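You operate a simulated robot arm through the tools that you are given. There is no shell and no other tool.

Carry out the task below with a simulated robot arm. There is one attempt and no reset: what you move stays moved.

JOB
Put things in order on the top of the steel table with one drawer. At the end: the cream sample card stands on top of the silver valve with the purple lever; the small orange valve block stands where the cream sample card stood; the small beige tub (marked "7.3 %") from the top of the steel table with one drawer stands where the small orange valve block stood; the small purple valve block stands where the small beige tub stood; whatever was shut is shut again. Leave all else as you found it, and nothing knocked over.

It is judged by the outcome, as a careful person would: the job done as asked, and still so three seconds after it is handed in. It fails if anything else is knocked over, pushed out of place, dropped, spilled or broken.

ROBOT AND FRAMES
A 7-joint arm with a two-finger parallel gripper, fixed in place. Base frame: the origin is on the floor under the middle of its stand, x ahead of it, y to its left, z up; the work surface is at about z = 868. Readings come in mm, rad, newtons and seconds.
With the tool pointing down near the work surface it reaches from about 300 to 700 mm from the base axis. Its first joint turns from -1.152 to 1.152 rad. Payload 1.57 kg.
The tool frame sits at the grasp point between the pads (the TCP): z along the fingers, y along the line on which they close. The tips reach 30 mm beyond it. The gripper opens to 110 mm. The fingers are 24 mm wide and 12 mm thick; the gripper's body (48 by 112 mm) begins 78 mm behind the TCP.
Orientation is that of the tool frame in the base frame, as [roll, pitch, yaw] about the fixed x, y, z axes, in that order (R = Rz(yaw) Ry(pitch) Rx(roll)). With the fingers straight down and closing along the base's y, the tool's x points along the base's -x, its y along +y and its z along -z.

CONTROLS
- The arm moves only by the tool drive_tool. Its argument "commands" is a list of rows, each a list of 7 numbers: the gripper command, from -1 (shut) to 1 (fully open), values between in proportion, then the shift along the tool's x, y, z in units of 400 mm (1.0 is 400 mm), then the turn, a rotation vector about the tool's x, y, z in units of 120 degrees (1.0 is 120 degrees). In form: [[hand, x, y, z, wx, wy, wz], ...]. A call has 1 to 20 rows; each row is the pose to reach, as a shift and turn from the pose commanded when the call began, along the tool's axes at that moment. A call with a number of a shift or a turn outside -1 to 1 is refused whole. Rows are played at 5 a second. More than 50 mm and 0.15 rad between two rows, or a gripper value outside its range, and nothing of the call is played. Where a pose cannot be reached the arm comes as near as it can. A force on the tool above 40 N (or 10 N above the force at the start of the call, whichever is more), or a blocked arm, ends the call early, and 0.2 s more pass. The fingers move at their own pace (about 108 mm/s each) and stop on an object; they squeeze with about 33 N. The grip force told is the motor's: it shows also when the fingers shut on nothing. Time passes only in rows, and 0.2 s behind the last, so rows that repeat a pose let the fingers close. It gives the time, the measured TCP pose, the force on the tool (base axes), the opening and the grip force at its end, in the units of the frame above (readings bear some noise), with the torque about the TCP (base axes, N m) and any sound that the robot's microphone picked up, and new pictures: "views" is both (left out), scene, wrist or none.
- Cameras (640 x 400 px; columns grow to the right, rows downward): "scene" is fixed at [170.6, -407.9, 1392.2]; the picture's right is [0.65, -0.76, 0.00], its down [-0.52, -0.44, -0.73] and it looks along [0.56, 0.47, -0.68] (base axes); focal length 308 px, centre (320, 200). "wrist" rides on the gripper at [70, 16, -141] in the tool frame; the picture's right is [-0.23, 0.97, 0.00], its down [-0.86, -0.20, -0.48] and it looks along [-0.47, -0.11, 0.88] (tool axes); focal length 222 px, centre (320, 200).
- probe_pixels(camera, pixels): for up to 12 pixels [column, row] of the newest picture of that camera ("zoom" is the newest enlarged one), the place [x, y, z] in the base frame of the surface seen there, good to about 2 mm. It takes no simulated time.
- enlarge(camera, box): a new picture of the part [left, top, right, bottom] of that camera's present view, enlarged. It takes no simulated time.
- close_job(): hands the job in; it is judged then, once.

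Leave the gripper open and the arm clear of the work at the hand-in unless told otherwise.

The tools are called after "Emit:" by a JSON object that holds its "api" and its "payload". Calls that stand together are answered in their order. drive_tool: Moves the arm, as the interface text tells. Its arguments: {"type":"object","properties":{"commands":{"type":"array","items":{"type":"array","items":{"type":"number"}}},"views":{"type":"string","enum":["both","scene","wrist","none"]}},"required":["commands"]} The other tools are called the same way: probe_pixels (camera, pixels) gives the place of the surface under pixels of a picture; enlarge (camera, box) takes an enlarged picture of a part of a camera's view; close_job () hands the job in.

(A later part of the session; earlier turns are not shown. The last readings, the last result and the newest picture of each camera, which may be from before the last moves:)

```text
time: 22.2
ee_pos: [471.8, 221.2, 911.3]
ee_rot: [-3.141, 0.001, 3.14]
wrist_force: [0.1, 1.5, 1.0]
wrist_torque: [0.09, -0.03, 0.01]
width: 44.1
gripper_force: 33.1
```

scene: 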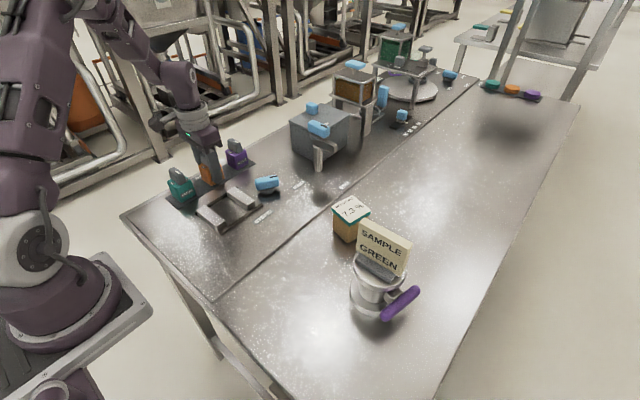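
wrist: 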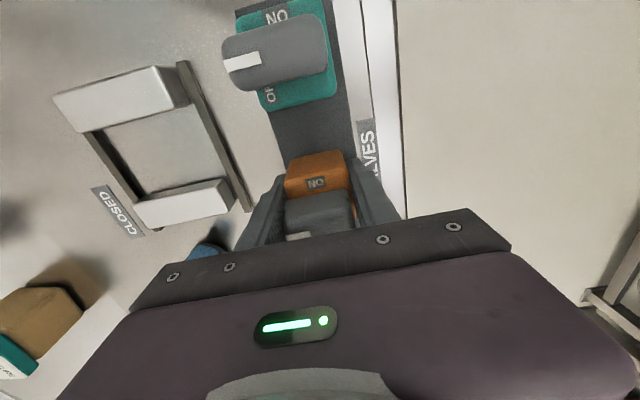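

Gripped at 44 mm with 33 N. I lift slowly to check it comes free.

Emit:
{"api": "drive_tool", "payload": {"commands": [[-1, 0, 0, -0.0125, 0, 0, 0], [-1, 0, 0, -0.04, 0, 0, 0], [-1, 0, 0, -0.1, 0, 0, 0], [-1, 0, 0, -0.2, 0, 0, 0], [-1, 0, 0, -0.2, 0, 0, 0]]}}

Emit:
{"api": "enlarge", "payload": {"camera": "scene", "box": [140, 90, 280, 230]}}

```text
time: 23.4
ee_pos: [472.6, 222.2, 989.5]
ee_rot: [-3.14, 0.0, 3.141]
wrist_force: [0.5, 0.2, -1.4]
wrist_torque: [-0.01, 0.0, 0.01]
width: 44.2
gripper_force: 32.9
```

scene: 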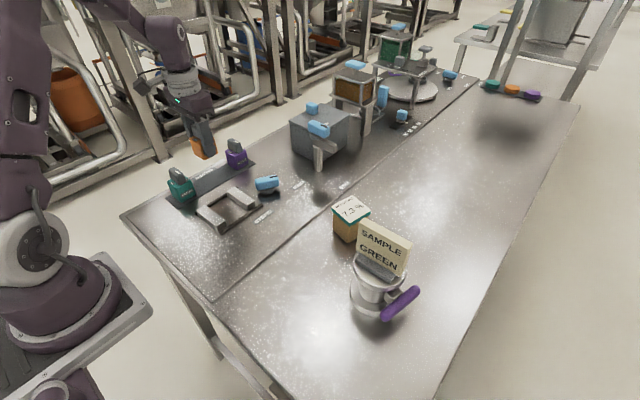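
wrist: 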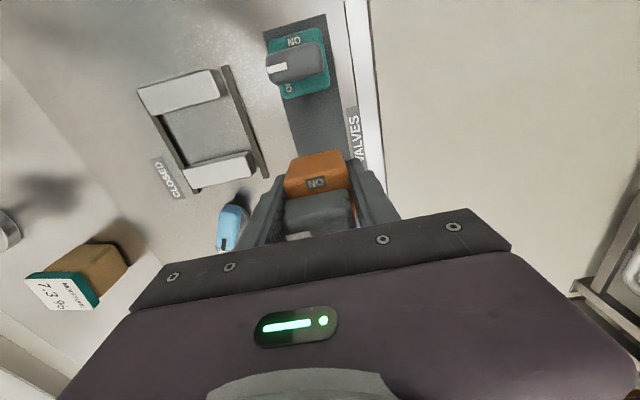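

```text
2.86 times, centred on (210, 160) of scene
```

zoom: 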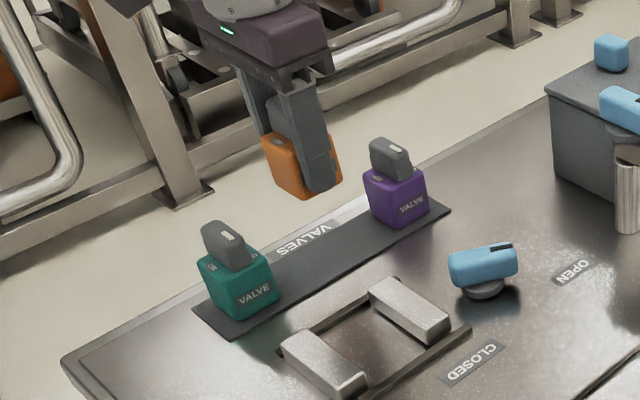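

Lifted cleanly; teal and purple undisturbed. I carry the orange block at this height to above the card's former spot (346.5,-158.5).

Emit:
{"api": "drive_tool", "payload": {"commands": [[-1, 0.0315, -0.0951, 0, 0, 0, 0], [-1, 0.063, -0.1902, 0, 0, 0, 0], [-1, 0.0945, -0.2853, 0, 0, 0, 0], [-1, 0.126, -0.3804, 0, 0, 0, 0], [-1, 0.1575, -0.4755, 0, 0, 0, 0], [-1, 0.189, -0.5706, 0, 0, 0, 0], [-1, 0.2205, -0.6657, 0, 0, 0, 0], [-1, 0.252, -0.7608, 0, 0, 0, 0], [-1, 0.2835, -0.8559, 0, 0, 0, 0], [-1, 0.315, -0.951, 0, 0, 0, 0], [-1, 0.315, -0.951, 0, 0, 0, 0]]}}

```text
time: 25.8
ee_pos: [347.4, -159.0, 991.1]
ee_rot: [3.141, 0.001, 3.139]
wrist_force: [-0.2, 0.6, -2.0]
wrist_torque: [0.0, 0.03, -0.02]
width: 43.9
gripper_force: 33.1
```

scene: 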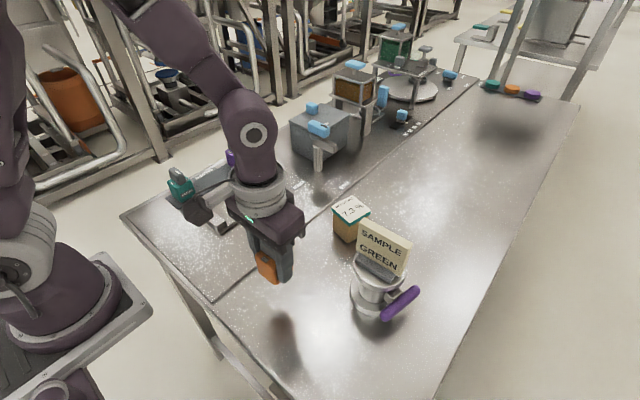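
wrist: 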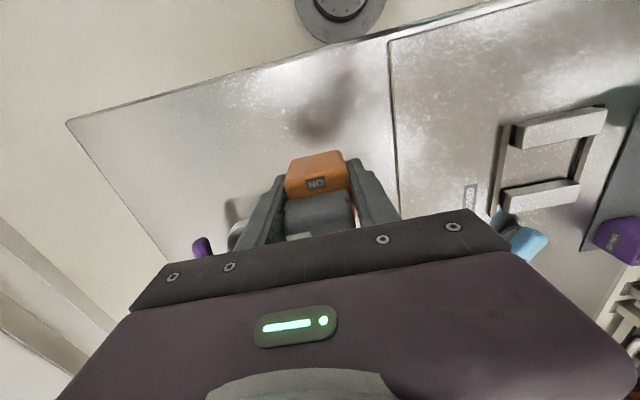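

Over the spot. I lower 84 mm, leaving a few mm.

Emit:
{"api": "drive_tool", "payload": {"commands": [[-1, 0, 0, 0.07, 0, 0, 0], [-1, 0, 0, 0.13, 0, 0, 0], [-1, 0, 0, 0.18, 0, 0, 0], [-1, 0, 0, 0.21, 0, 0, 0], [-1, 0, 0, 0.21, 0, 0, 0]]}}

Emit:
{"api": "enlarge", "payload": {"camera": "scene", "box": [220, 220, 340, 330]}}

```text
time: 27.0
ee_pos: [346.4, -158.2, 906.1]
ee_rot: [3.141, 0.001, 3.141]
wrist_force: [0.0, -0.7, -2.3]
wrist_torque: [-0.01, 0.0, 0.0]
width: 44.3
gripper_force: 33.4
```

scene: 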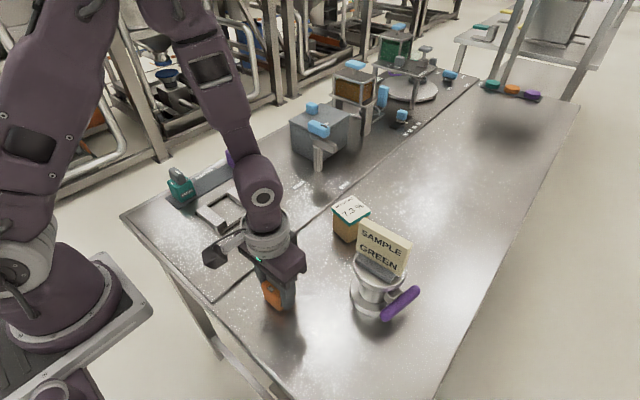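
wrist: 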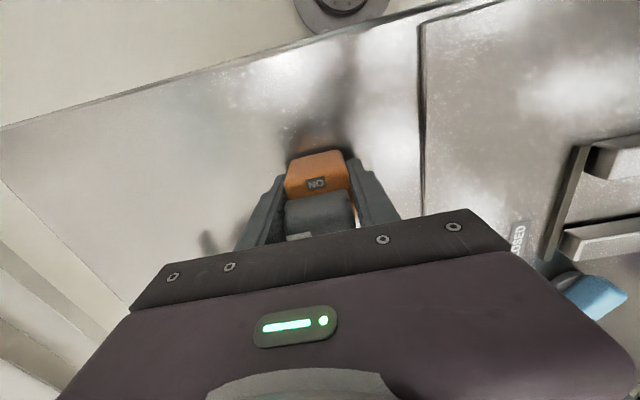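

```text
3.64 times, centred on (280, 275) of scene
```

zoom: 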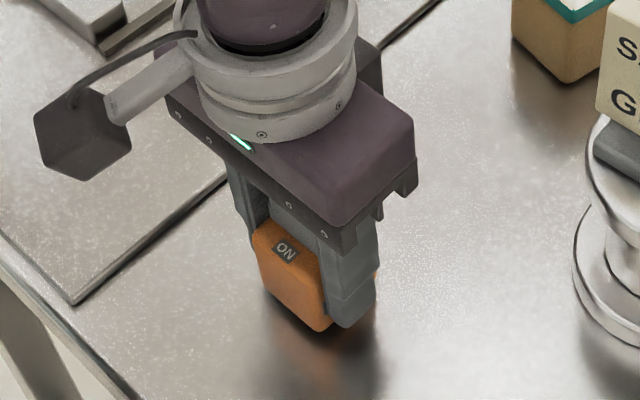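

I probe the block's lower edge to learn the remaining height.

Emit:
{"api": "probe_pixels", "payload": {"camera": "zoom", "pixels": [[318, 328], [270, 290], [290, 305], [258, 240], [275, 260], [300, 318], [310, 270]]}}

```text
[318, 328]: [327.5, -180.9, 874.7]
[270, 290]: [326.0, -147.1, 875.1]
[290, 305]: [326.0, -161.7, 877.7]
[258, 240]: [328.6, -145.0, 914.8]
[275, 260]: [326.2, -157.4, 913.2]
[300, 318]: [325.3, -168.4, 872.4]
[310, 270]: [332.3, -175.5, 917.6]
```

Bottom is about 5–6 mm above the table. I lower 4 mm, then continue in small steps.

Emit:
{"api": "drive_tool", "payload": {"commands": [[-1, 0, 0, 0.005, 0, 0, 0], [-1, 0, 0, 0.01, 0, 0, 0], [-1, 0, 0, 0.01, 0, 0, 0]], "views": "none"}}

```text
time: 27.8
ee_pos: [346.5, -157.6, 902.6]
ee_rot: [-3.141, 0.0, 3.14]
wrist_force: [0.0, -0.7, -1.2]
wrist_torque: [-0.02, 0.01, 0.02]
width: 44.2
gripper_force: 33.1
```

No contact yet. Another 1.5 mm in fine steps.

Emit:
{"api": "drive_tool", "payload": {"commands": [[-1, 0, 0, 0.002, 0, 0, 0], [-1, 0, 0, 0.00375, 0, 0, 0], [-1, 0, 0, 0.00375, 0, 0, 0]], "views": "none"}}

```text
time: 28.6
ee_pos: [347.1, -157.7, 901.0]
ee_rot: [3.142, 0.0, 3.139]
wrist_force: [-0.3, -0.2, -1.8]
wrist_torque: [0.0, -0.01, 0.0]
width: 43.8
gripper_force: 33.1
```

Still free. Another 1 mm.

Emit:
{"api": "drive_tool", "payload": {"commands": [[-1, 0, 0, 0.00125, 0, 0, 0], [-1, 0, 0, 0.0025, 0, 0, 0], [-1, 0, 0, 0.0025, 0, 0, 0]], "views": "none"}}

```text
time: 29.4
ee_pos: [348.5, -158.6, 901.0]
ee_rot: [3.141, 0.001, 3.139]
wrist_force: [-0.5, 0.5, -2.2]
wrist_torque: [-0.01, -0.01, -0.03]
width: 44.1
gripper_force: 32.6
```

Still free. Another 1 mm.

Emit:
{"api": "drive_tool", "payload": {"commands": [[-1, 0, 0, 0.00125, 0, 0, 0], [-1, 0, 0, 0.0025, 0, 0, 0], [-1, 0, 0, 0.0025, 0, 0, 0]], "views": "none"}}

```text
time: 30.2
ee_pos: [347.9, -158.9, 899.2]
ee_rot: [-3.141, 0.003, 3.14]
wrist_force: [-1.3, 0.1, 20.3]
wrist_torque: [0.46, -0.01, 0.08]
width: 43.9
gripper_force: 32.8
```

Contact (20 N). I ease back 0.4 mm and open to 70 mm.

Emit:
{"api": "drive_tool", "payload": {"commands": [[-1, 0, 0, -0.001, 0, 0, 0], [-1, 0, 0, -0.001, 0, 0, 0], [-0.1, 0, 0, -0.001, 0, 0, 0], [0.1, 0, 0, -0.001, 0, 0, 0], [0.27, 0, 0, -0.001, 0, 0, 0], [0.27, 0, 0, -0.001, 0, 0, 0], [0.27, 0, 0, -0.001, 0, 0, 0]]}}

```text
time: 31.8
ee_pos: [347.2, -158.9, 899.2]
ee_rot: [3.141, 0.001, 3.138]
wrist_force: [0.5, -0.2, -0.5]
wrist_torque: [-0.01, 0.0, 0.0]
width: 69.8
gripper_force: 0.1
```

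scene: 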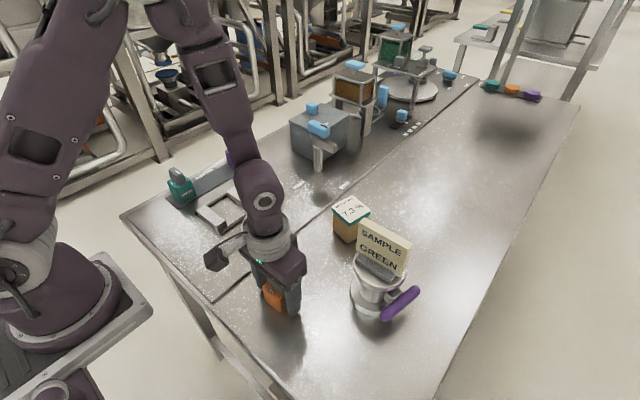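
wrist: 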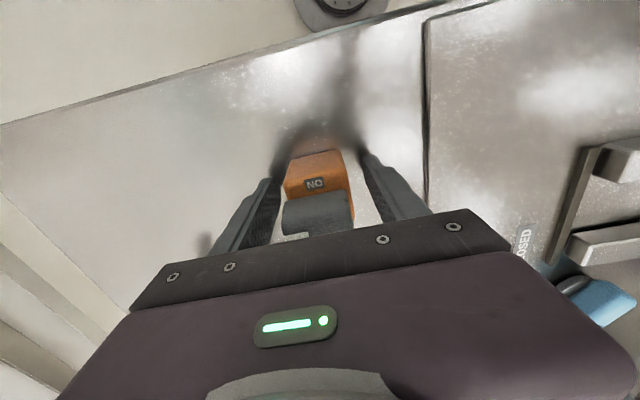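

Released. I rise straight up by 180 mm.

Emit:
{"api": "drive_tool", "payload": {"commands": [[0.27, 0, 0, -0.05, 0, 0, 0], [0.27, 0, 0, -0.13, 0, 0, 0], [0.27, 0, 0, -0.24, 0, 0, 0], [0.27, 0, 0, -0.35, 0, 0, 0], [0.27, 0, 0, -0.45, 0, 0, 0], [0.27, 0, 0, -0.45, 0, 0, 0]]}}

Emit:
{"api": "enlarge", "payload": {"camera": "scene", "box": [220, 220, 340, 330]}}

```text
time: 33.2
ee_pos: [346.4, -158.5, 1080.2]
ee_rot: [-3.141, 0.001, 3.139]
wrist_force: [0.0, 0.3, 0.3]
wrist_torque: [-0.01, 0.01, 0.03]
width: 69.9
gripper_force: 0.0
```

scene: 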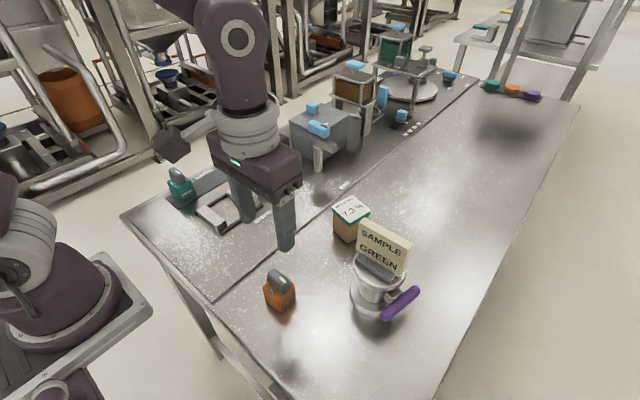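
wrist: 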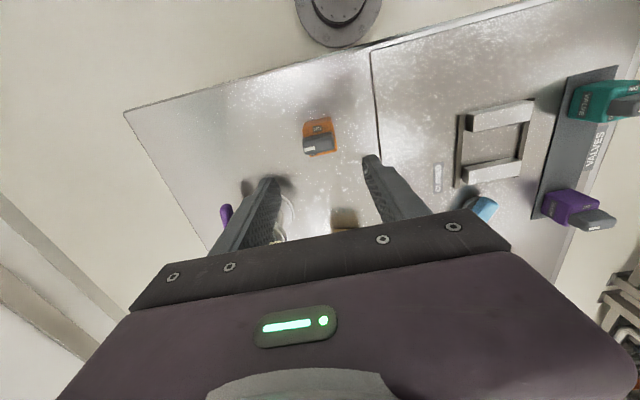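

```text
3.64 times, centred on (280, 275) of scene
```

zoom: 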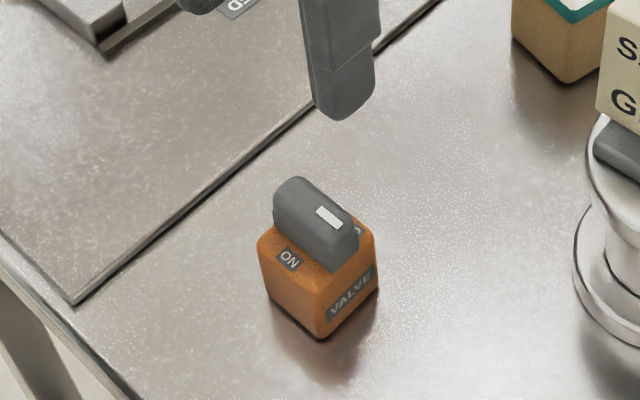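

Orange stands upright at the card's place. Next the tub at (566,-157.5), lid 57 mm, turned -12°. I move above it at z≈1040, turning +11.9° about the tool axis, with a 92 mm opening.

Emit:
{"api": "drive_tool", "payload": {"commands": [[0.4, -0.0914, 0.0006, 0, 0, 0, 0.0165], [0.6, -0.1828, 0.0012, 0, 0, 0, 0.033], [0.67, -0.2742, 0.002, 0, 0, 0, 0.0495], [0.67, -0.3656, 0.0025, 0.02, 0, 0, 0.066], [0.67, -0.457, 0.003, 0.06, 0, 0, 0.0825], [0.67, -0.5485, 0.004, 0.1, 0, 0, 0.099], [0.67, -0.5485, 0.004, 0.1, 0, 0, 0.099]]}}

Emit:
{"api": "enlarge", "payload": {"camera": "wrist", "box": [220, 60, 440, 240]}}

```text
time: 34.8
ee_pos: [567.4, -156.8, 1040.0]
ee_rot: [3.14, 0.0, 2.932]
wrist_force: [-0.2, -0.2, 0.8]
wrist_torque: [0.03, 0.02, 0.01]
width: 91.7
gripper_force: 0.1
```

scene: 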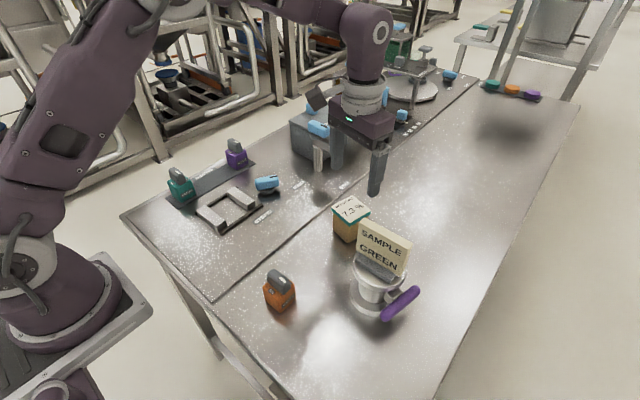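
wrist: 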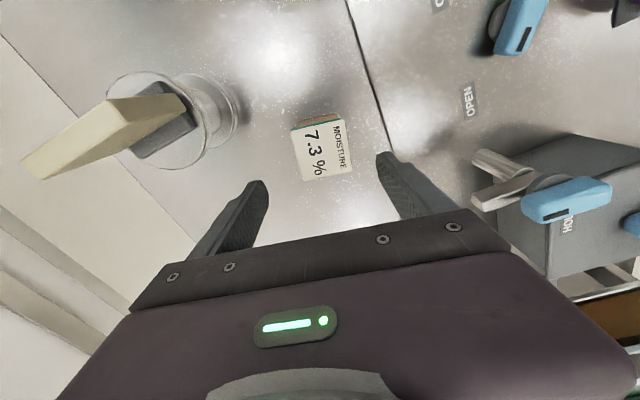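

```text
2.22 times, centred on (330, 150) of wrist
```

zoom: 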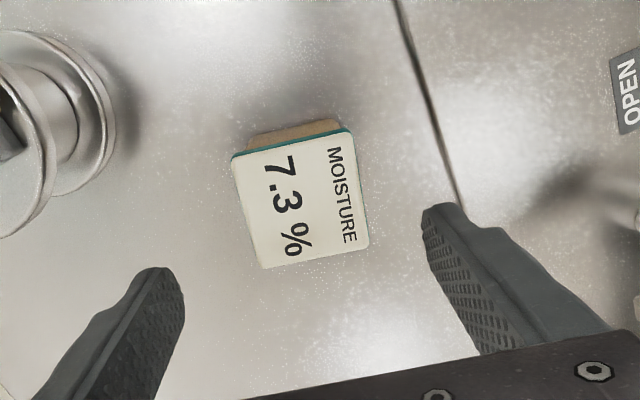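

I probe the lid corners from this close view.

Emit:
{"api": "probe_pixels", "payload": {"camera": "zoom", "pixels": [[238, 160], [348, 135], [364, 242], [262, 264], [301, 200], [293, 147], [250, 212], [312, 254], [357, 190], [250, 140], [335, 124]]}}

```text
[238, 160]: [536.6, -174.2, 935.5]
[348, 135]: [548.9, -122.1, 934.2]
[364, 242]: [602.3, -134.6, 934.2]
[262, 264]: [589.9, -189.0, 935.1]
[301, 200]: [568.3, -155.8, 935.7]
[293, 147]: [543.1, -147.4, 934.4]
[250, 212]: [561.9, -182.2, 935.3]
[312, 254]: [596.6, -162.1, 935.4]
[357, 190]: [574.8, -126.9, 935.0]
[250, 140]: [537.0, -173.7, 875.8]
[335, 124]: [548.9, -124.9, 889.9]
```

Lid centre averages (567.5,-156.4), already under the TCP; turn matches. I go down to z≈918.

Emit:
{"api": "drive_tool", "payload": {"commands": [[0.67, 0, 0, 0.08, 0, 0, 0.004], [0.67, 0, 0, 0.16, 0, 0, 0.004], [0.67, 0, 0, 0.22, 0, 0, 0.004], [0.67, 0, 0, 0.27, 0, 0, 0.004], [0.67, 0, 0, 0.305, 0, 0, 0.004], [0.67, 0, 0, 0.305, 0, 0, 0.004]]}}

Emit:
{"api": "enlarge", "payload": {"camera": "wrist", "box": [200, 40, 440, 240]}}

Emit:
{"api": "enlarge", "payload": {"camera": "scene", "box": [300, 150, 430, 270]}}

```text
time: 36.2
ee_pos: [565.9, -157.6, 917.9]
ee_rot: [-3.141, -0.001, 2.924]
wrist_force: [-0.1, 0.5, -0.7]
wrist_torque: [0.01, 0.01, 0.02]
width: 91.6
gripper_force: 0.1
```

scene: 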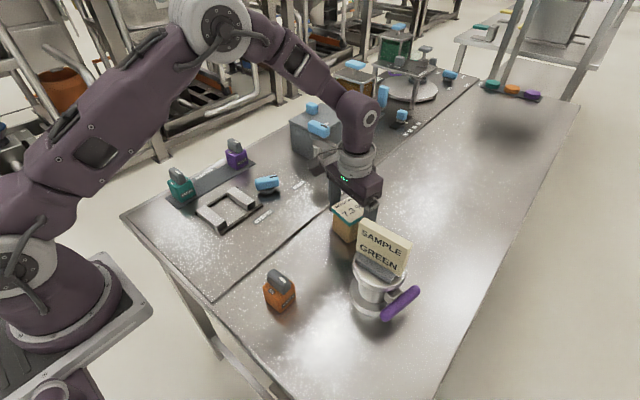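
wrist: 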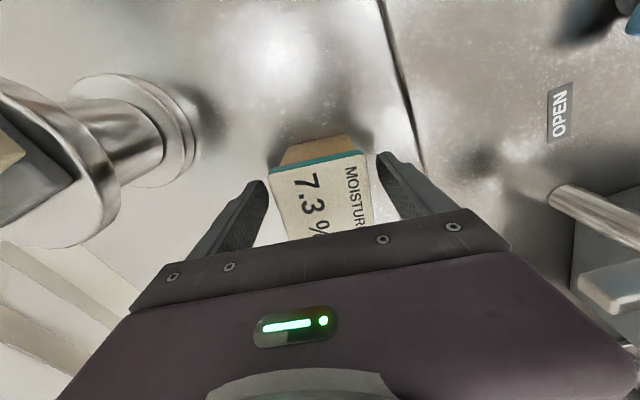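

```text
2.00 times, centred on (320, 140) of wrist
```

zoom: 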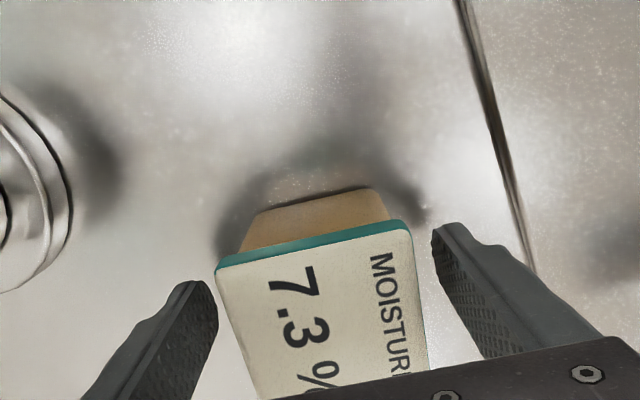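

```text
3.33 times, centred on (365, 210) of scene
```

zoom: 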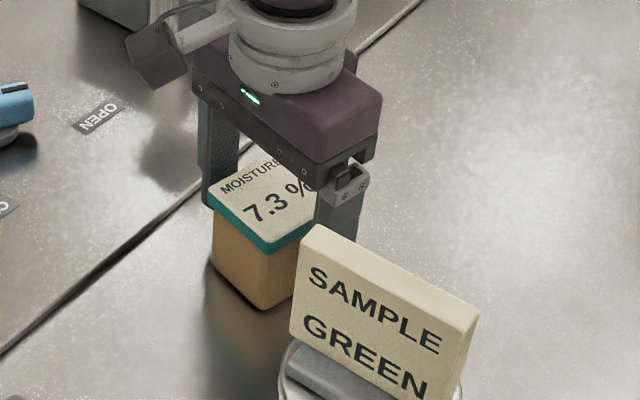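

Tub lid lies between the fingers. I close gently.

Emit:
{"api": "drive_tool", "payload": {"commands": [[0.4, 0, 0, 0, 0, 0, 0], [0.2, 0, 0, 0, 0, 0, 0], [0.05, 0, 0, 0, 0, 0, 0], [-1, 0, 0, 0, 0, 0, 0], [-1, 0, 0, 0, 0, 0, 0], [-1, 0, 0, 0, 0, 0, 0]]}}

Emit:
{"api": "enlarge", "payload": {"camera": "scene", "box": [300, 150, 430, 270]}}

```text
time: 37.6
ee_pos: [567.3, -157.6, 917.7]
ee_rot: [3.142, 0.0, 2.925]
wrist_force: [-0.2, -0.5, 1.1]
wrist_torque: [0.0, -0.03, 0.02]
width: 59.7
gripper_force: 33.4
```

scene: 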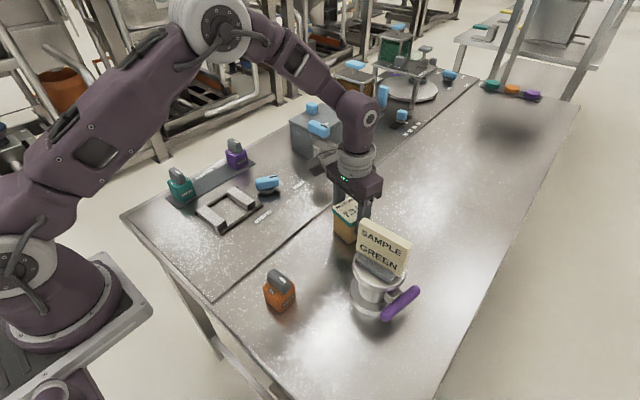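
wrist: 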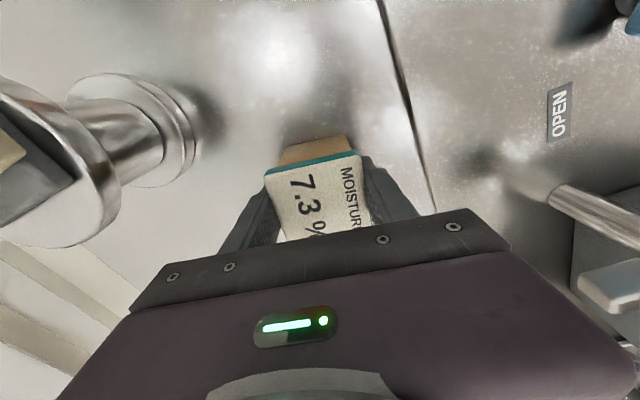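

```text
3.33 times, centred on (365, 210) of scene
```

zoom: 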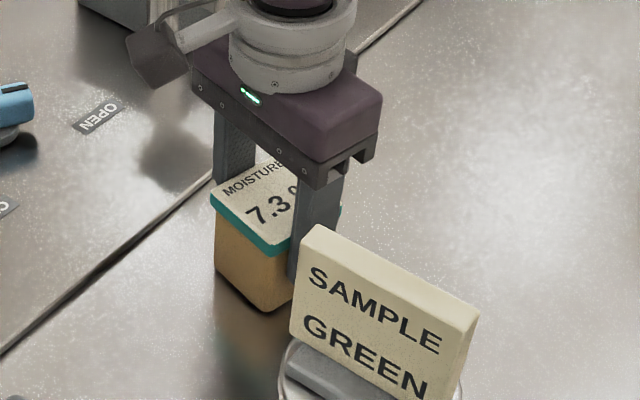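

Gripped at 59.7 mm on the lid rim. I lift 15 mm slowly and check that the whole tub comes along.

Emit:
{"api": "drive_tool", "payload": {"commands": [[-1, 0, 0, -0.01, 0, 0, 0], [-1, 0, 0, -0.02, 0, 0, 0], [-1, 0, 0, -0.0375, 0, 0, 0], [-1, 0, 0, -0.0375, 0, 0, 0]]}}

Emit:
{"api": "enlarge", "payload": {"camera": "scene", "box": [300, 150, 430, 270]}}

```text
time: 38.6
ee_pos: [566.2, -157.0, 933.4]
ee_rot: [-3.141, 0.0, 2.925]
wrist_force: [-0.7, 0.2, -3.3]
wrist_torque: [0.0, 0.02, -0.02]
width: 59.9
gripper_force: 33.5
```

scene: 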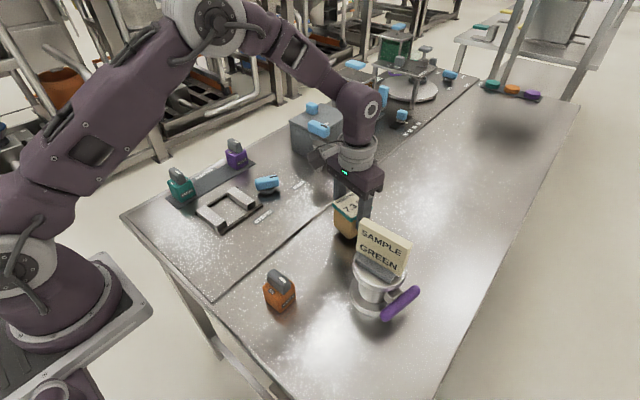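
wrist: 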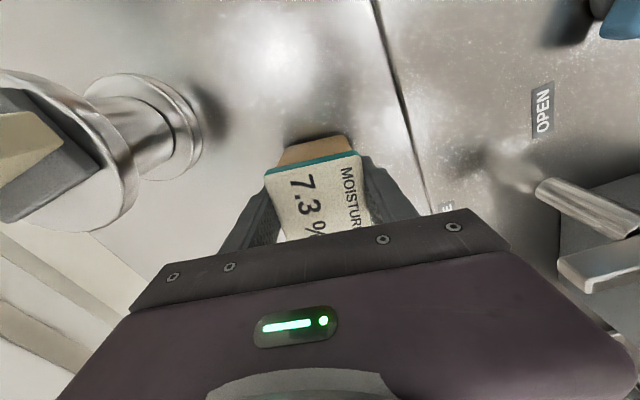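

```text
3.33 times, centred on (365, 210) of scene
```

zoom: 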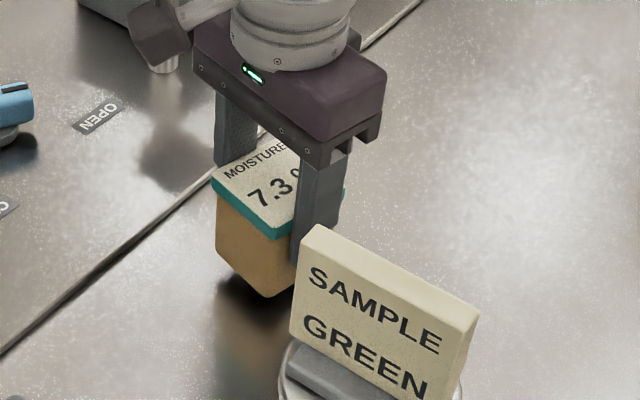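

The whole tub lifts (about 3 N). I raise it to z≈1060, then carry it to above the orange block's old spot (472,221.5), turning it square to the mat.

Emit:
{"api": "drive_tool", "payload": {"commands": [[-1, 0, 0, -0.1, 0, 0, 0], [-1, 0, 0, -0.2, 0, 0, 0], [-1, 0, 0, -0.3, 0, 0, 0], [-1, 0, 0, -0.3175, 0, 0, 0], [-1, 0.0435, 0.0873, -0.3175, 0, 0, -0.0103], [-1, 0.0871, 0.1746, -0.3175, 0, 0, -0.0207], [-1, 0.1306, 0.2619, -0.3175, 0, 0, -0.031], [-1, 0.1741, 0.3492, -0.3175, 0, 0, -0.0414], [-1, 0.2177, 0.4366, -0.3175, 0, 0, -0.0517], [-1, 0.2612, 0.5239, -0.3175, 0, 0, -0.062], [-1, 0.3047, 0.6112, -0.3175, 0, 0, -0.0724], [-1, 0.3482, 0.6985, -0.3175, 0, 0, -0.0827], [-1, 0.3918, 0.7858, -0.3175, 0, 0, -0.0931], [-1, 0.4353, 0.8731, -0.3175, 0, 0, -0.1034], [-1, 0.4353, 0.8731, -0.3175, 0, 0, -0.1034]]}}

Emit:
{"api": "enlarge", "payload": {"camera": "wrist", "box": [200, 0, 440, 240]}}

Emit:
{"api": "enlarge", "payload": {"camera": "scene", "box": [140, 60, 300, 220]}}

```text
time: 41.8
ee_pos: [473.4, 221.9, 1060.0]
ee_rot: [-3.141, -0.001, 3.141]
wrist_force: [0.2, 0.0, -2.3]
wrist_torque: [-0.02, 0.02, 0.03]
width: 59.6
gripper_force: 33.1
```

scene: 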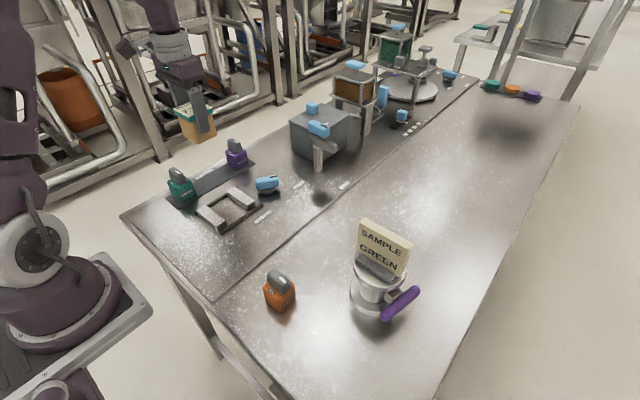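
wrist: 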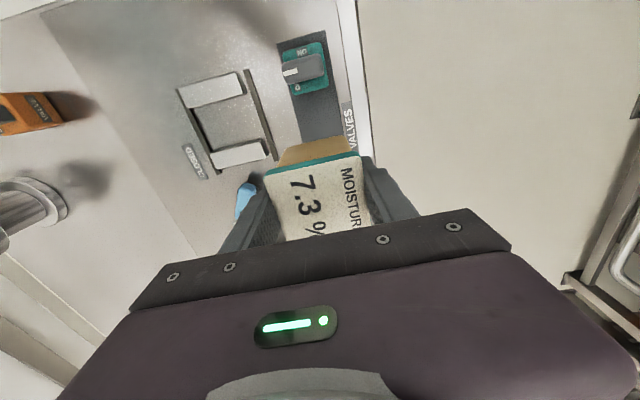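

```text
1.67 times, centred on (320, 120) of wrist
```

zoom: 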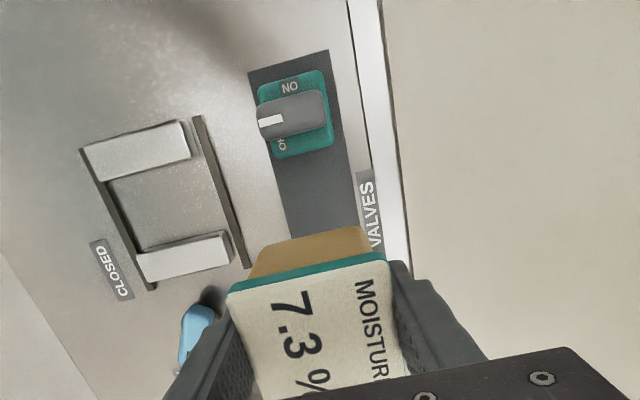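

```text
2.50 times, centred on (220, 140) of scene
```

zoom: 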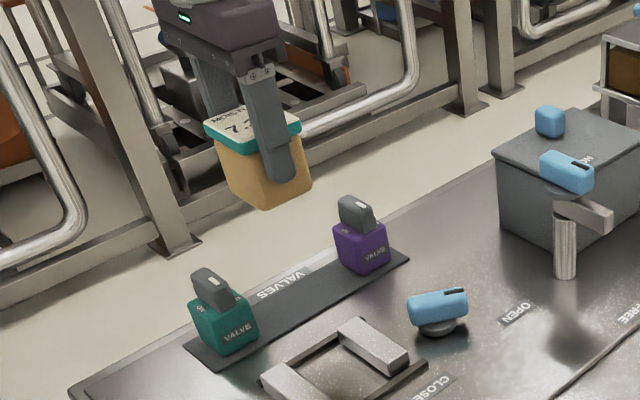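

I probe the held tub's faces to know its exact position relative to the tool.

Emit:
{"api": "probe_pixels", "payload": {"camera": "zoom", "pixels": [[225, 165], [245, 185], [260, 204], [303, 175], [306, 160], [208, 128], [250, 150], [298, 128], [240, 155], [264, 170], [230, 150]]}}

```text
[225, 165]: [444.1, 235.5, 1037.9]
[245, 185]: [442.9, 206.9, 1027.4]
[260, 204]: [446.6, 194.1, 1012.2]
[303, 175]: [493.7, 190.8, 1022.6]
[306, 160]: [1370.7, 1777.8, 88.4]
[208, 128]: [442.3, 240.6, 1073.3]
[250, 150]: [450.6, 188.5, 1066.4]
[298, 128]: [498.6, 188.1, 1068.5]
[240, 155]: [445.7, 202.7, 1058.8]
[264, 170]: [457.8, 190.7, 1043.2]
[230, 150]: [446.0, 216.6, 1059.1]
```

The tub is centred at the TCP (x-face at 443, y-face at 191). I lower 124 mm toward the mat.

Emit:
{"api": "drive_tool", "payload": {"commands": [[-1, 0.001, 0, 0.09, 0, 0, 0], [-1, 0.001, 0, 0.17, 0, 0, 0], [-1, 0.001, 0, 0.23, 0, 0, 0], [-1, 0.001, 0, 0.275, 0, 0, 0], [-1, 0.001, 0, 0.31, 0, 0, 0], [-1, 0.001, 0, 0.31, 0, 0, 0]]}}

Emit:
{"api": "enlarge", "payload": {"camera": "scene", "box": [150, 110, 270, 220]}}

```text
time: 43.2
ee_pos: [470.3, 221.3, 934.9]
ee_rot: [-3.141, 0.001, -3.141]
wrist_force: [-0.2, 0.1, -1.4]
wrist_torque: [0.0, 0.0, -0.01]
width: 59.7
gripper_force: 32.9
```

scene: 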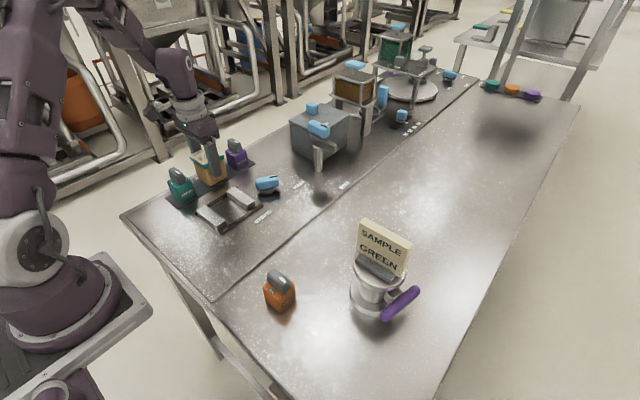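
wrist: 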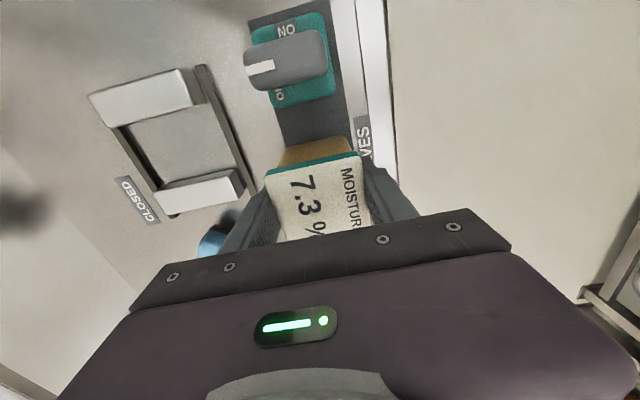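

```text
3.64 times, centred on (210, 165) of scene
```

zoom: 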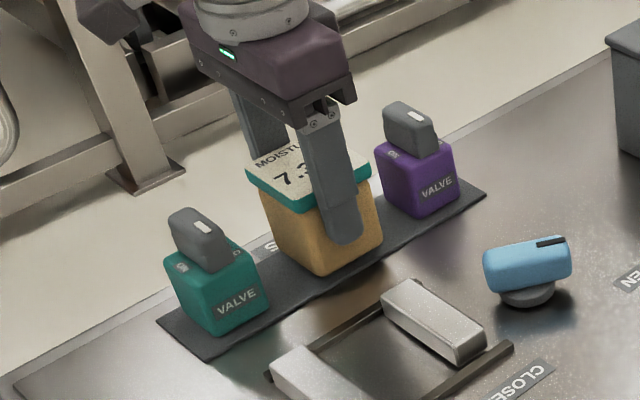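

I probe the tub's position and clearance to the mat.

Emit:
{"api": "probe_pixels", "payload": {"camera": "zoom", "pixels": [[285, 235], [300, 255], [318, 270], [270, 210], [375, 240], [378, 225], [310, 285], [320, 230], [400, 250], [250, 170], [308, 205]]}}

```text
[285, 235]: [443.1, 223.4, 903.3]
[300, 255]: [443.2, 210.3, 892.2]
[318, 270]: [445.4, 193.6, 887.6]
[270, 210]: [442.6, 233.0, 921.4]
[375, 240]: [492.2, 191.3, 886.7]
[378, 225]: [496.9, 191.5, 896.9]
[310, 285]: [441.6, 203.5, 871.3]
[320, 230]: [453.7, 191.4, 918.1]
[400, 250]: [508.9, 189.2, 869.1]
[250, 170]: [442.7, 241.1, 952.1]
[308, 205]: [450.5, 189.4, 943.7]
```

Centred at ~471.5. Lowering 4.5 mm further.

Emit:
{"api": "drive_tool", "payload": {"commands": [[-1, 0, 0, 0.005, 0, 0, 0], [-1, 0, 0, 0.01125, 0, 0, 0], [-1, 0, 0, 0.01125, 0, 0, 0]], "views": "none"}}

```text
time: 44.0
ee_pos: [471.1, 220.9, 930.5]
ee_rot: [3.141, 0.0, 3.142]
wrist_force: [-0.8, 0.2, -1.1]
wrist_torque: [0.01, -0.02, 0.03]
width: 59.6
gripper_force: 33.1
```

Free still. 1 mm steps now.

Emit:
{"api": "drive_tool", "payload": {"commands": [[-1, 0, 0, 0.00125, 0, 0, 0], [-1, 0, 0, 0.0025, 0, 0, 0], [-1, 0, 0, 0.0025, 0, 0, 0]], "views": "none"}}

```text
time: 44.8
ee_pos: [470.7, 222.2, 930.3]
ee_rot: [3.141, -0.002, 3.141]
wrist_force: [-0.1, 0.2, -0.5]
wrist_torque: [-0.02, -0.02, -0.02]
width: 59.5
gripper_force: 32.6
```

Another millimetre.

Emit:
{"api": "drive_tool", "payload": {"commands": [[-1, 0, 0, 0.00125, 0, 0, 0], [-1, 0, 0, 0.0025, 0, 0, 0], [-1, 0, 0, 0.0025, 0, 0, 0]], "views": "none"}}

```text
time: 45.6
ee_pos: [471.2, 222.8, 930.4]
ee_rot: [3.141, -0.001, 3.142]
wrist_force: [0.7, -0.2, -0.7]
wrist_torque: [0.02, 0.03, 0.0]
width: 59.6
gripper_force: 32.9
```

Another millimetre.

Emit:
{"api": "drive_tool", "payload": {"commands": [[-1, 0, 0, 0.00125, 0, 0, 0], [-1, 0, 0, 0.0025, 0, 0, 0], [-1, 0, 0, 0.0025, 0, 0, 0]], "views": "none"}}

Emit:
{"api": "enlarge", "payload": {"camera": "scene", "box": [170, 130, 250, 210]}}

```text
time: 46.4
ee_pos: [470.5, 221.7, 927.4]
ee_rot: [3.139, 0.002, -3.141]
wrist_force: [-3.0, -0.4, 23.3]
wrist_torque: [-0.26, 0.47, -0.02]
width: 59.6
gripper_force: 33.1
```

```text
5.00 times, centred on (210, 170) of scene
```

zoom: 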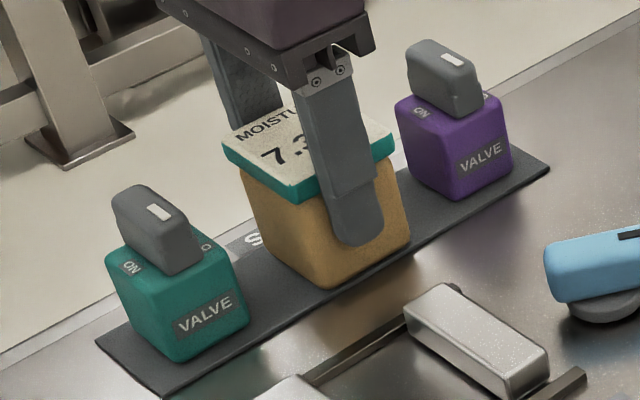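

Contact (23 N). I ease 0.4 mm up and open to ~80 mm.

Emit:
{"api": "drive_tool", "payload": {"commands": [[-1, 0, 0, -0.001, 0, 0, 0], [-1, 0, 0, -0.001, 0, 0, 0], [0.15, 0, 0, -0.001, 0, 0, 0], [0.3, 0, 0, -0.001, 0, 0, 0], [0.45, 0, 0, -0.001, 0, 0, 0], [0.45, 0, 0, -0.001, 0, 0, 0], [0.45, 0, 0, -0.001, 0, 0, 0]]}}

Emit:
{"api": "enlarge", "payload": {"camera": "scene", "box": [170, 130, 250, 210]}}

```text
time: 48.0
ee_pos: [471.8, 222.3, 928.2]
ee_rot: [-3.141, 0.0, 3.141]
wrist_force: [-1.1, -0.3, -0.8]
wrist_torque: [0.04, 0.0, -0.03]
width: 79.9
gripper_force: 0.1
```

scene: 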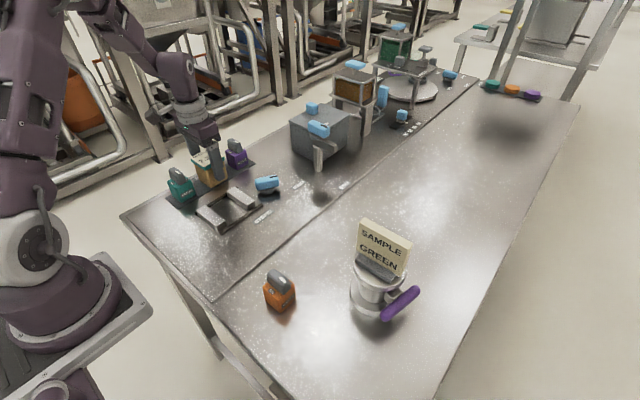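
wrist: 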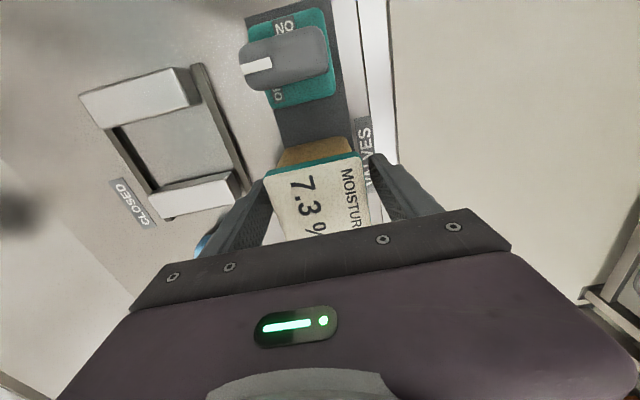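

```text
5.00 times, centred on (210, 170) of scene
```

zoom: 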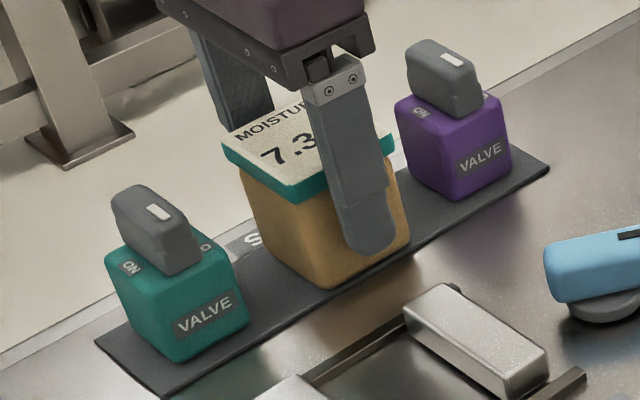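

Tub released and standing. I rise straight up 120 mm, then will move over the purple block.

Emit:
{"api": "drive_tool", "payload": {"commands": [[0.45, 0, 0, -0.04, 0, 0, 0], [0.45, 0, 0, -0.12, 0, 0, 0], [0.45, 0, 0, -0.2, 0, 0, 0], [0.45, 0, 0, -0.28, 0, 0, 0], [0.45, 0, 0, -0.28, 0, 0, 0]]}}

Emit:
{"api": "enlarge", "payload": {"camera": "wrist", "box": [200, 0, 440, 240]}}

Emit:
{"api": "enlarge", "payload": {"camera": "scene", "box": [160, 120, 260, 220]}}

```text
time: 49.2
ee_pos: [471.7, 222.2, 1041.1]
ee_rot: [3.141, 0.0, -3.141]
wrist_force: [-0.1, -0.1, 0.3]
wrist_torque: [0.0, 0.01, 0.0]
width: 79.7
gripper_force: 0.0
```

scene: 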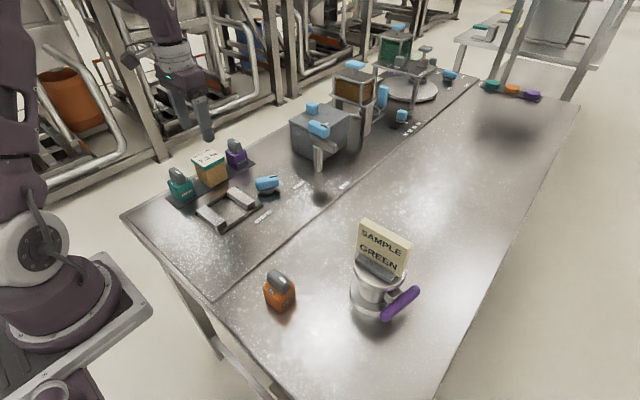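
wrist: 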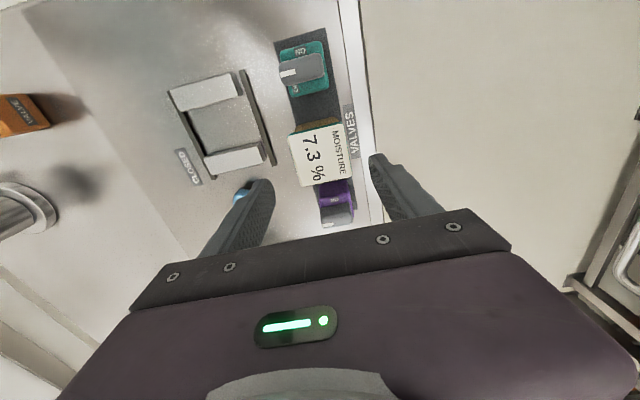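

```text
1.67 times, centred on (320, 120) of wrist
```

zoom: 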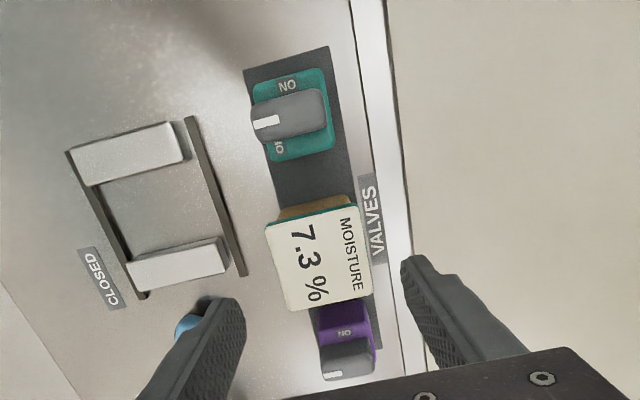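

```text
4.00 times, centred on (210, 170) of scene
```

zoom: 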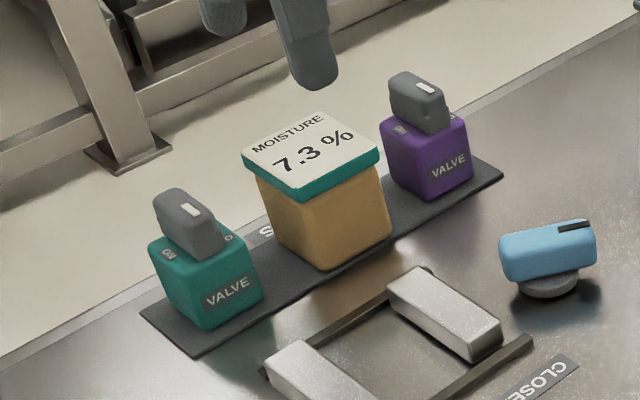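

Tub stands upright on the mat, neighbours unmoved. Now over the purple block at (557,222).

Emit:
{"api": "drive_tool", "payload": {"commands": [[0.27, -0.1, 0, 0, 0, 0, 0], [0.27, -0.18, 0, 0, 0, 0, 0], [0.27, -0.2138, 0, 0, 0, 0, 0], [0.27, -0.2138, 0, 0, 0, 0, 0]]}}

Emit:
{"api": "enlarge", "payload": {"camera": "wrist", "box": [240, 60, 420, 240]}}

```text
time: 50.2
ee_pos: [556.2, 221.9, 1039.6]
ee_rot: [3.141, -0.001, 3.141]
wrist_force: [-0.3, 0.4, -0.4]
wrist_torque: [-0.05, 0.03, 0.0]
width: 70.2
gripper_force: 0.0
```

scene: 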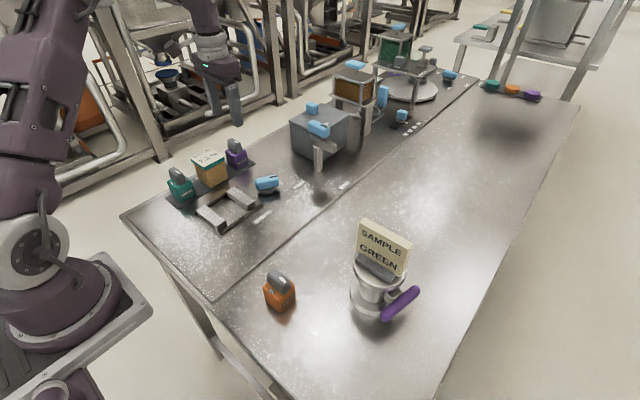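
wrist: 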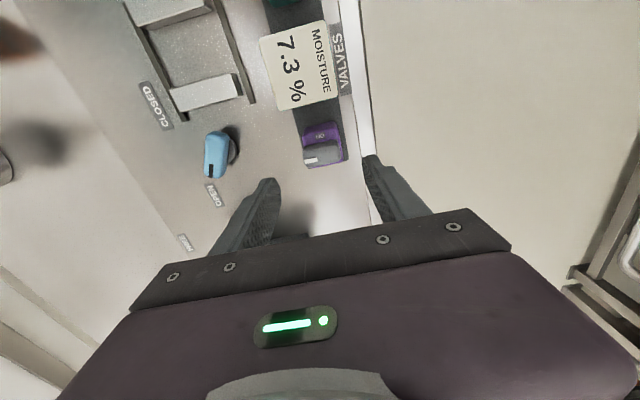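

```text
2.22 times, centred on (330, 150) of wrist
```

zoom: 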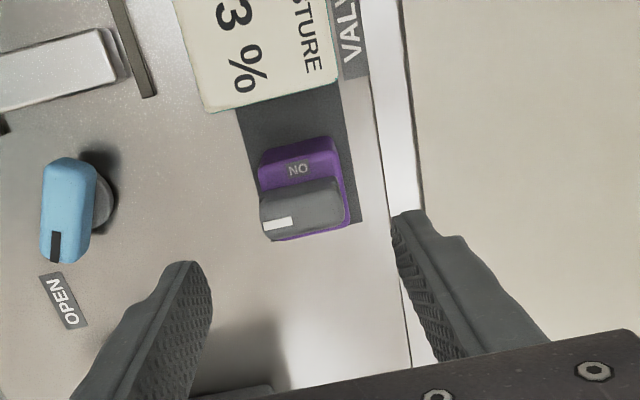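

Same alignment as for the orange one (handle at ~(321,153)). I descend to z≈909.

Emit:
{"api": "drive_tool", "payload": {"commands": [[0.27, 0, 0, 0.08, 0, 0, 0], [0.27, 0, 0, 0.16, 0, 0, 0], [0.27, 0, 0, 0.23, 0, 0, 0], [0.27, 0, 0, 0.285, 0, 0, 0], [0.27, 0, 0, 0.326, 0, 0, 0], [0.27, 0, 0, 0.326, 0, 0, 0]]}}

Emit:
{"api": "enlarge", "payload": {"camera": "scene", "box": [170, 90, 290, 210]}}

```text
time: 51.6
ee_pos: [556.3, 221.3, 910.1]
ee_rot: [-3.141, -0.001, -3.141]
wrist_force: [-0.4, -1.3, -0.3]
wrist_torque: [0.01, 0.0, 0.02]
width: 70.1
gripper_force: 0.1
```

scene: 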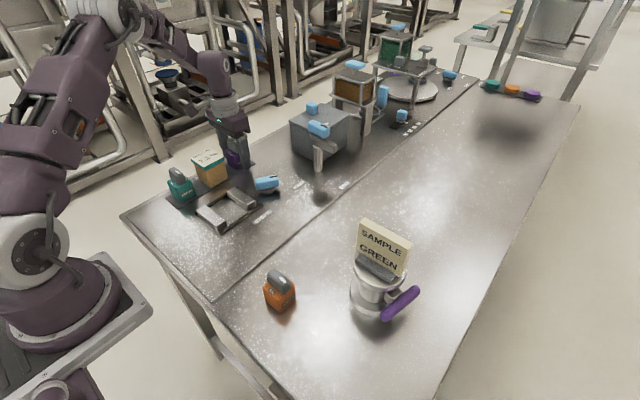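
wrist: 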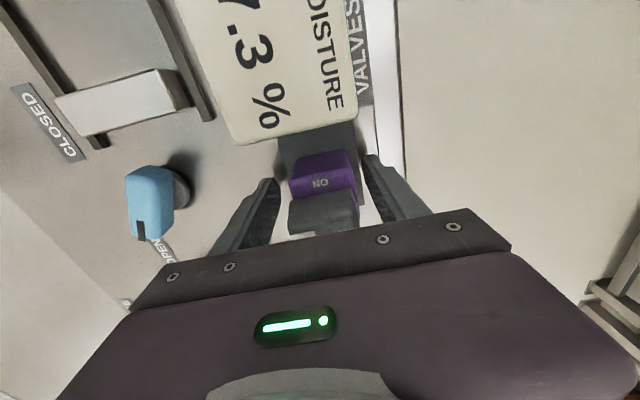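

```text
3.33 times, centred on (230, 150) of scene
```

zoom: 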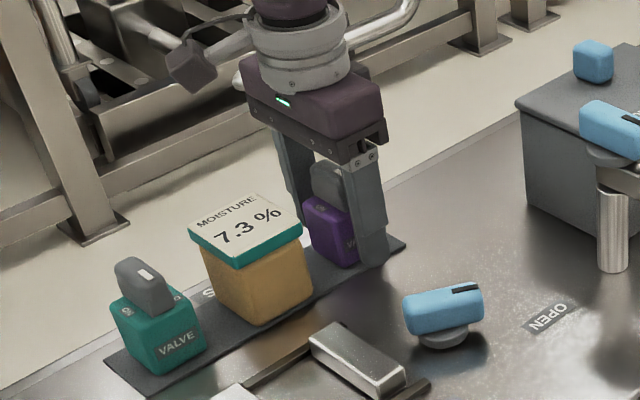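

The purple block is between the fingers, clear of the tub. I close.

Emit:
{"api": "drive_tool", "payload": {"commands": [[0, 0, 0, 0, 0, 0, 0], [-0.15, 0, 0, 0, 0, 0, 0], [-1, 0, 0, 0, 0, 0, 0], [-1, 0, 0, 0, 0, 0, 0], [-1, 0, 0, 0, 0, 0, 0]], "views": "wrist"}}

```text
time: 52.8
ee_pos: [556.4, 222.3, 911.7]
ee_rot: [-3.141, -0.001, -3.14]
wrist_force: [-0.5, -0.2, 0.8]
wrist_torque: [0.07, -0.01, 0.03]
width: 44.2
gripper_force: 32.5
```

wrist: 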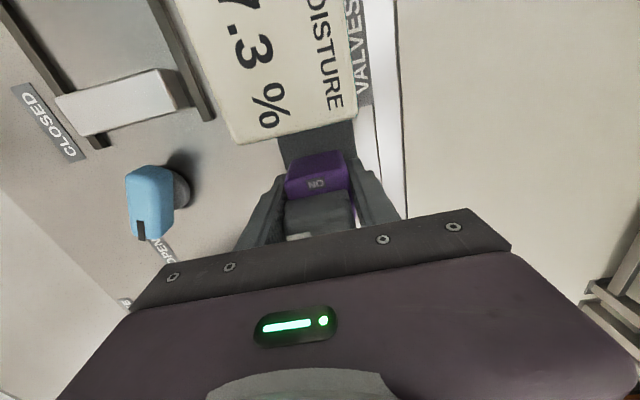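

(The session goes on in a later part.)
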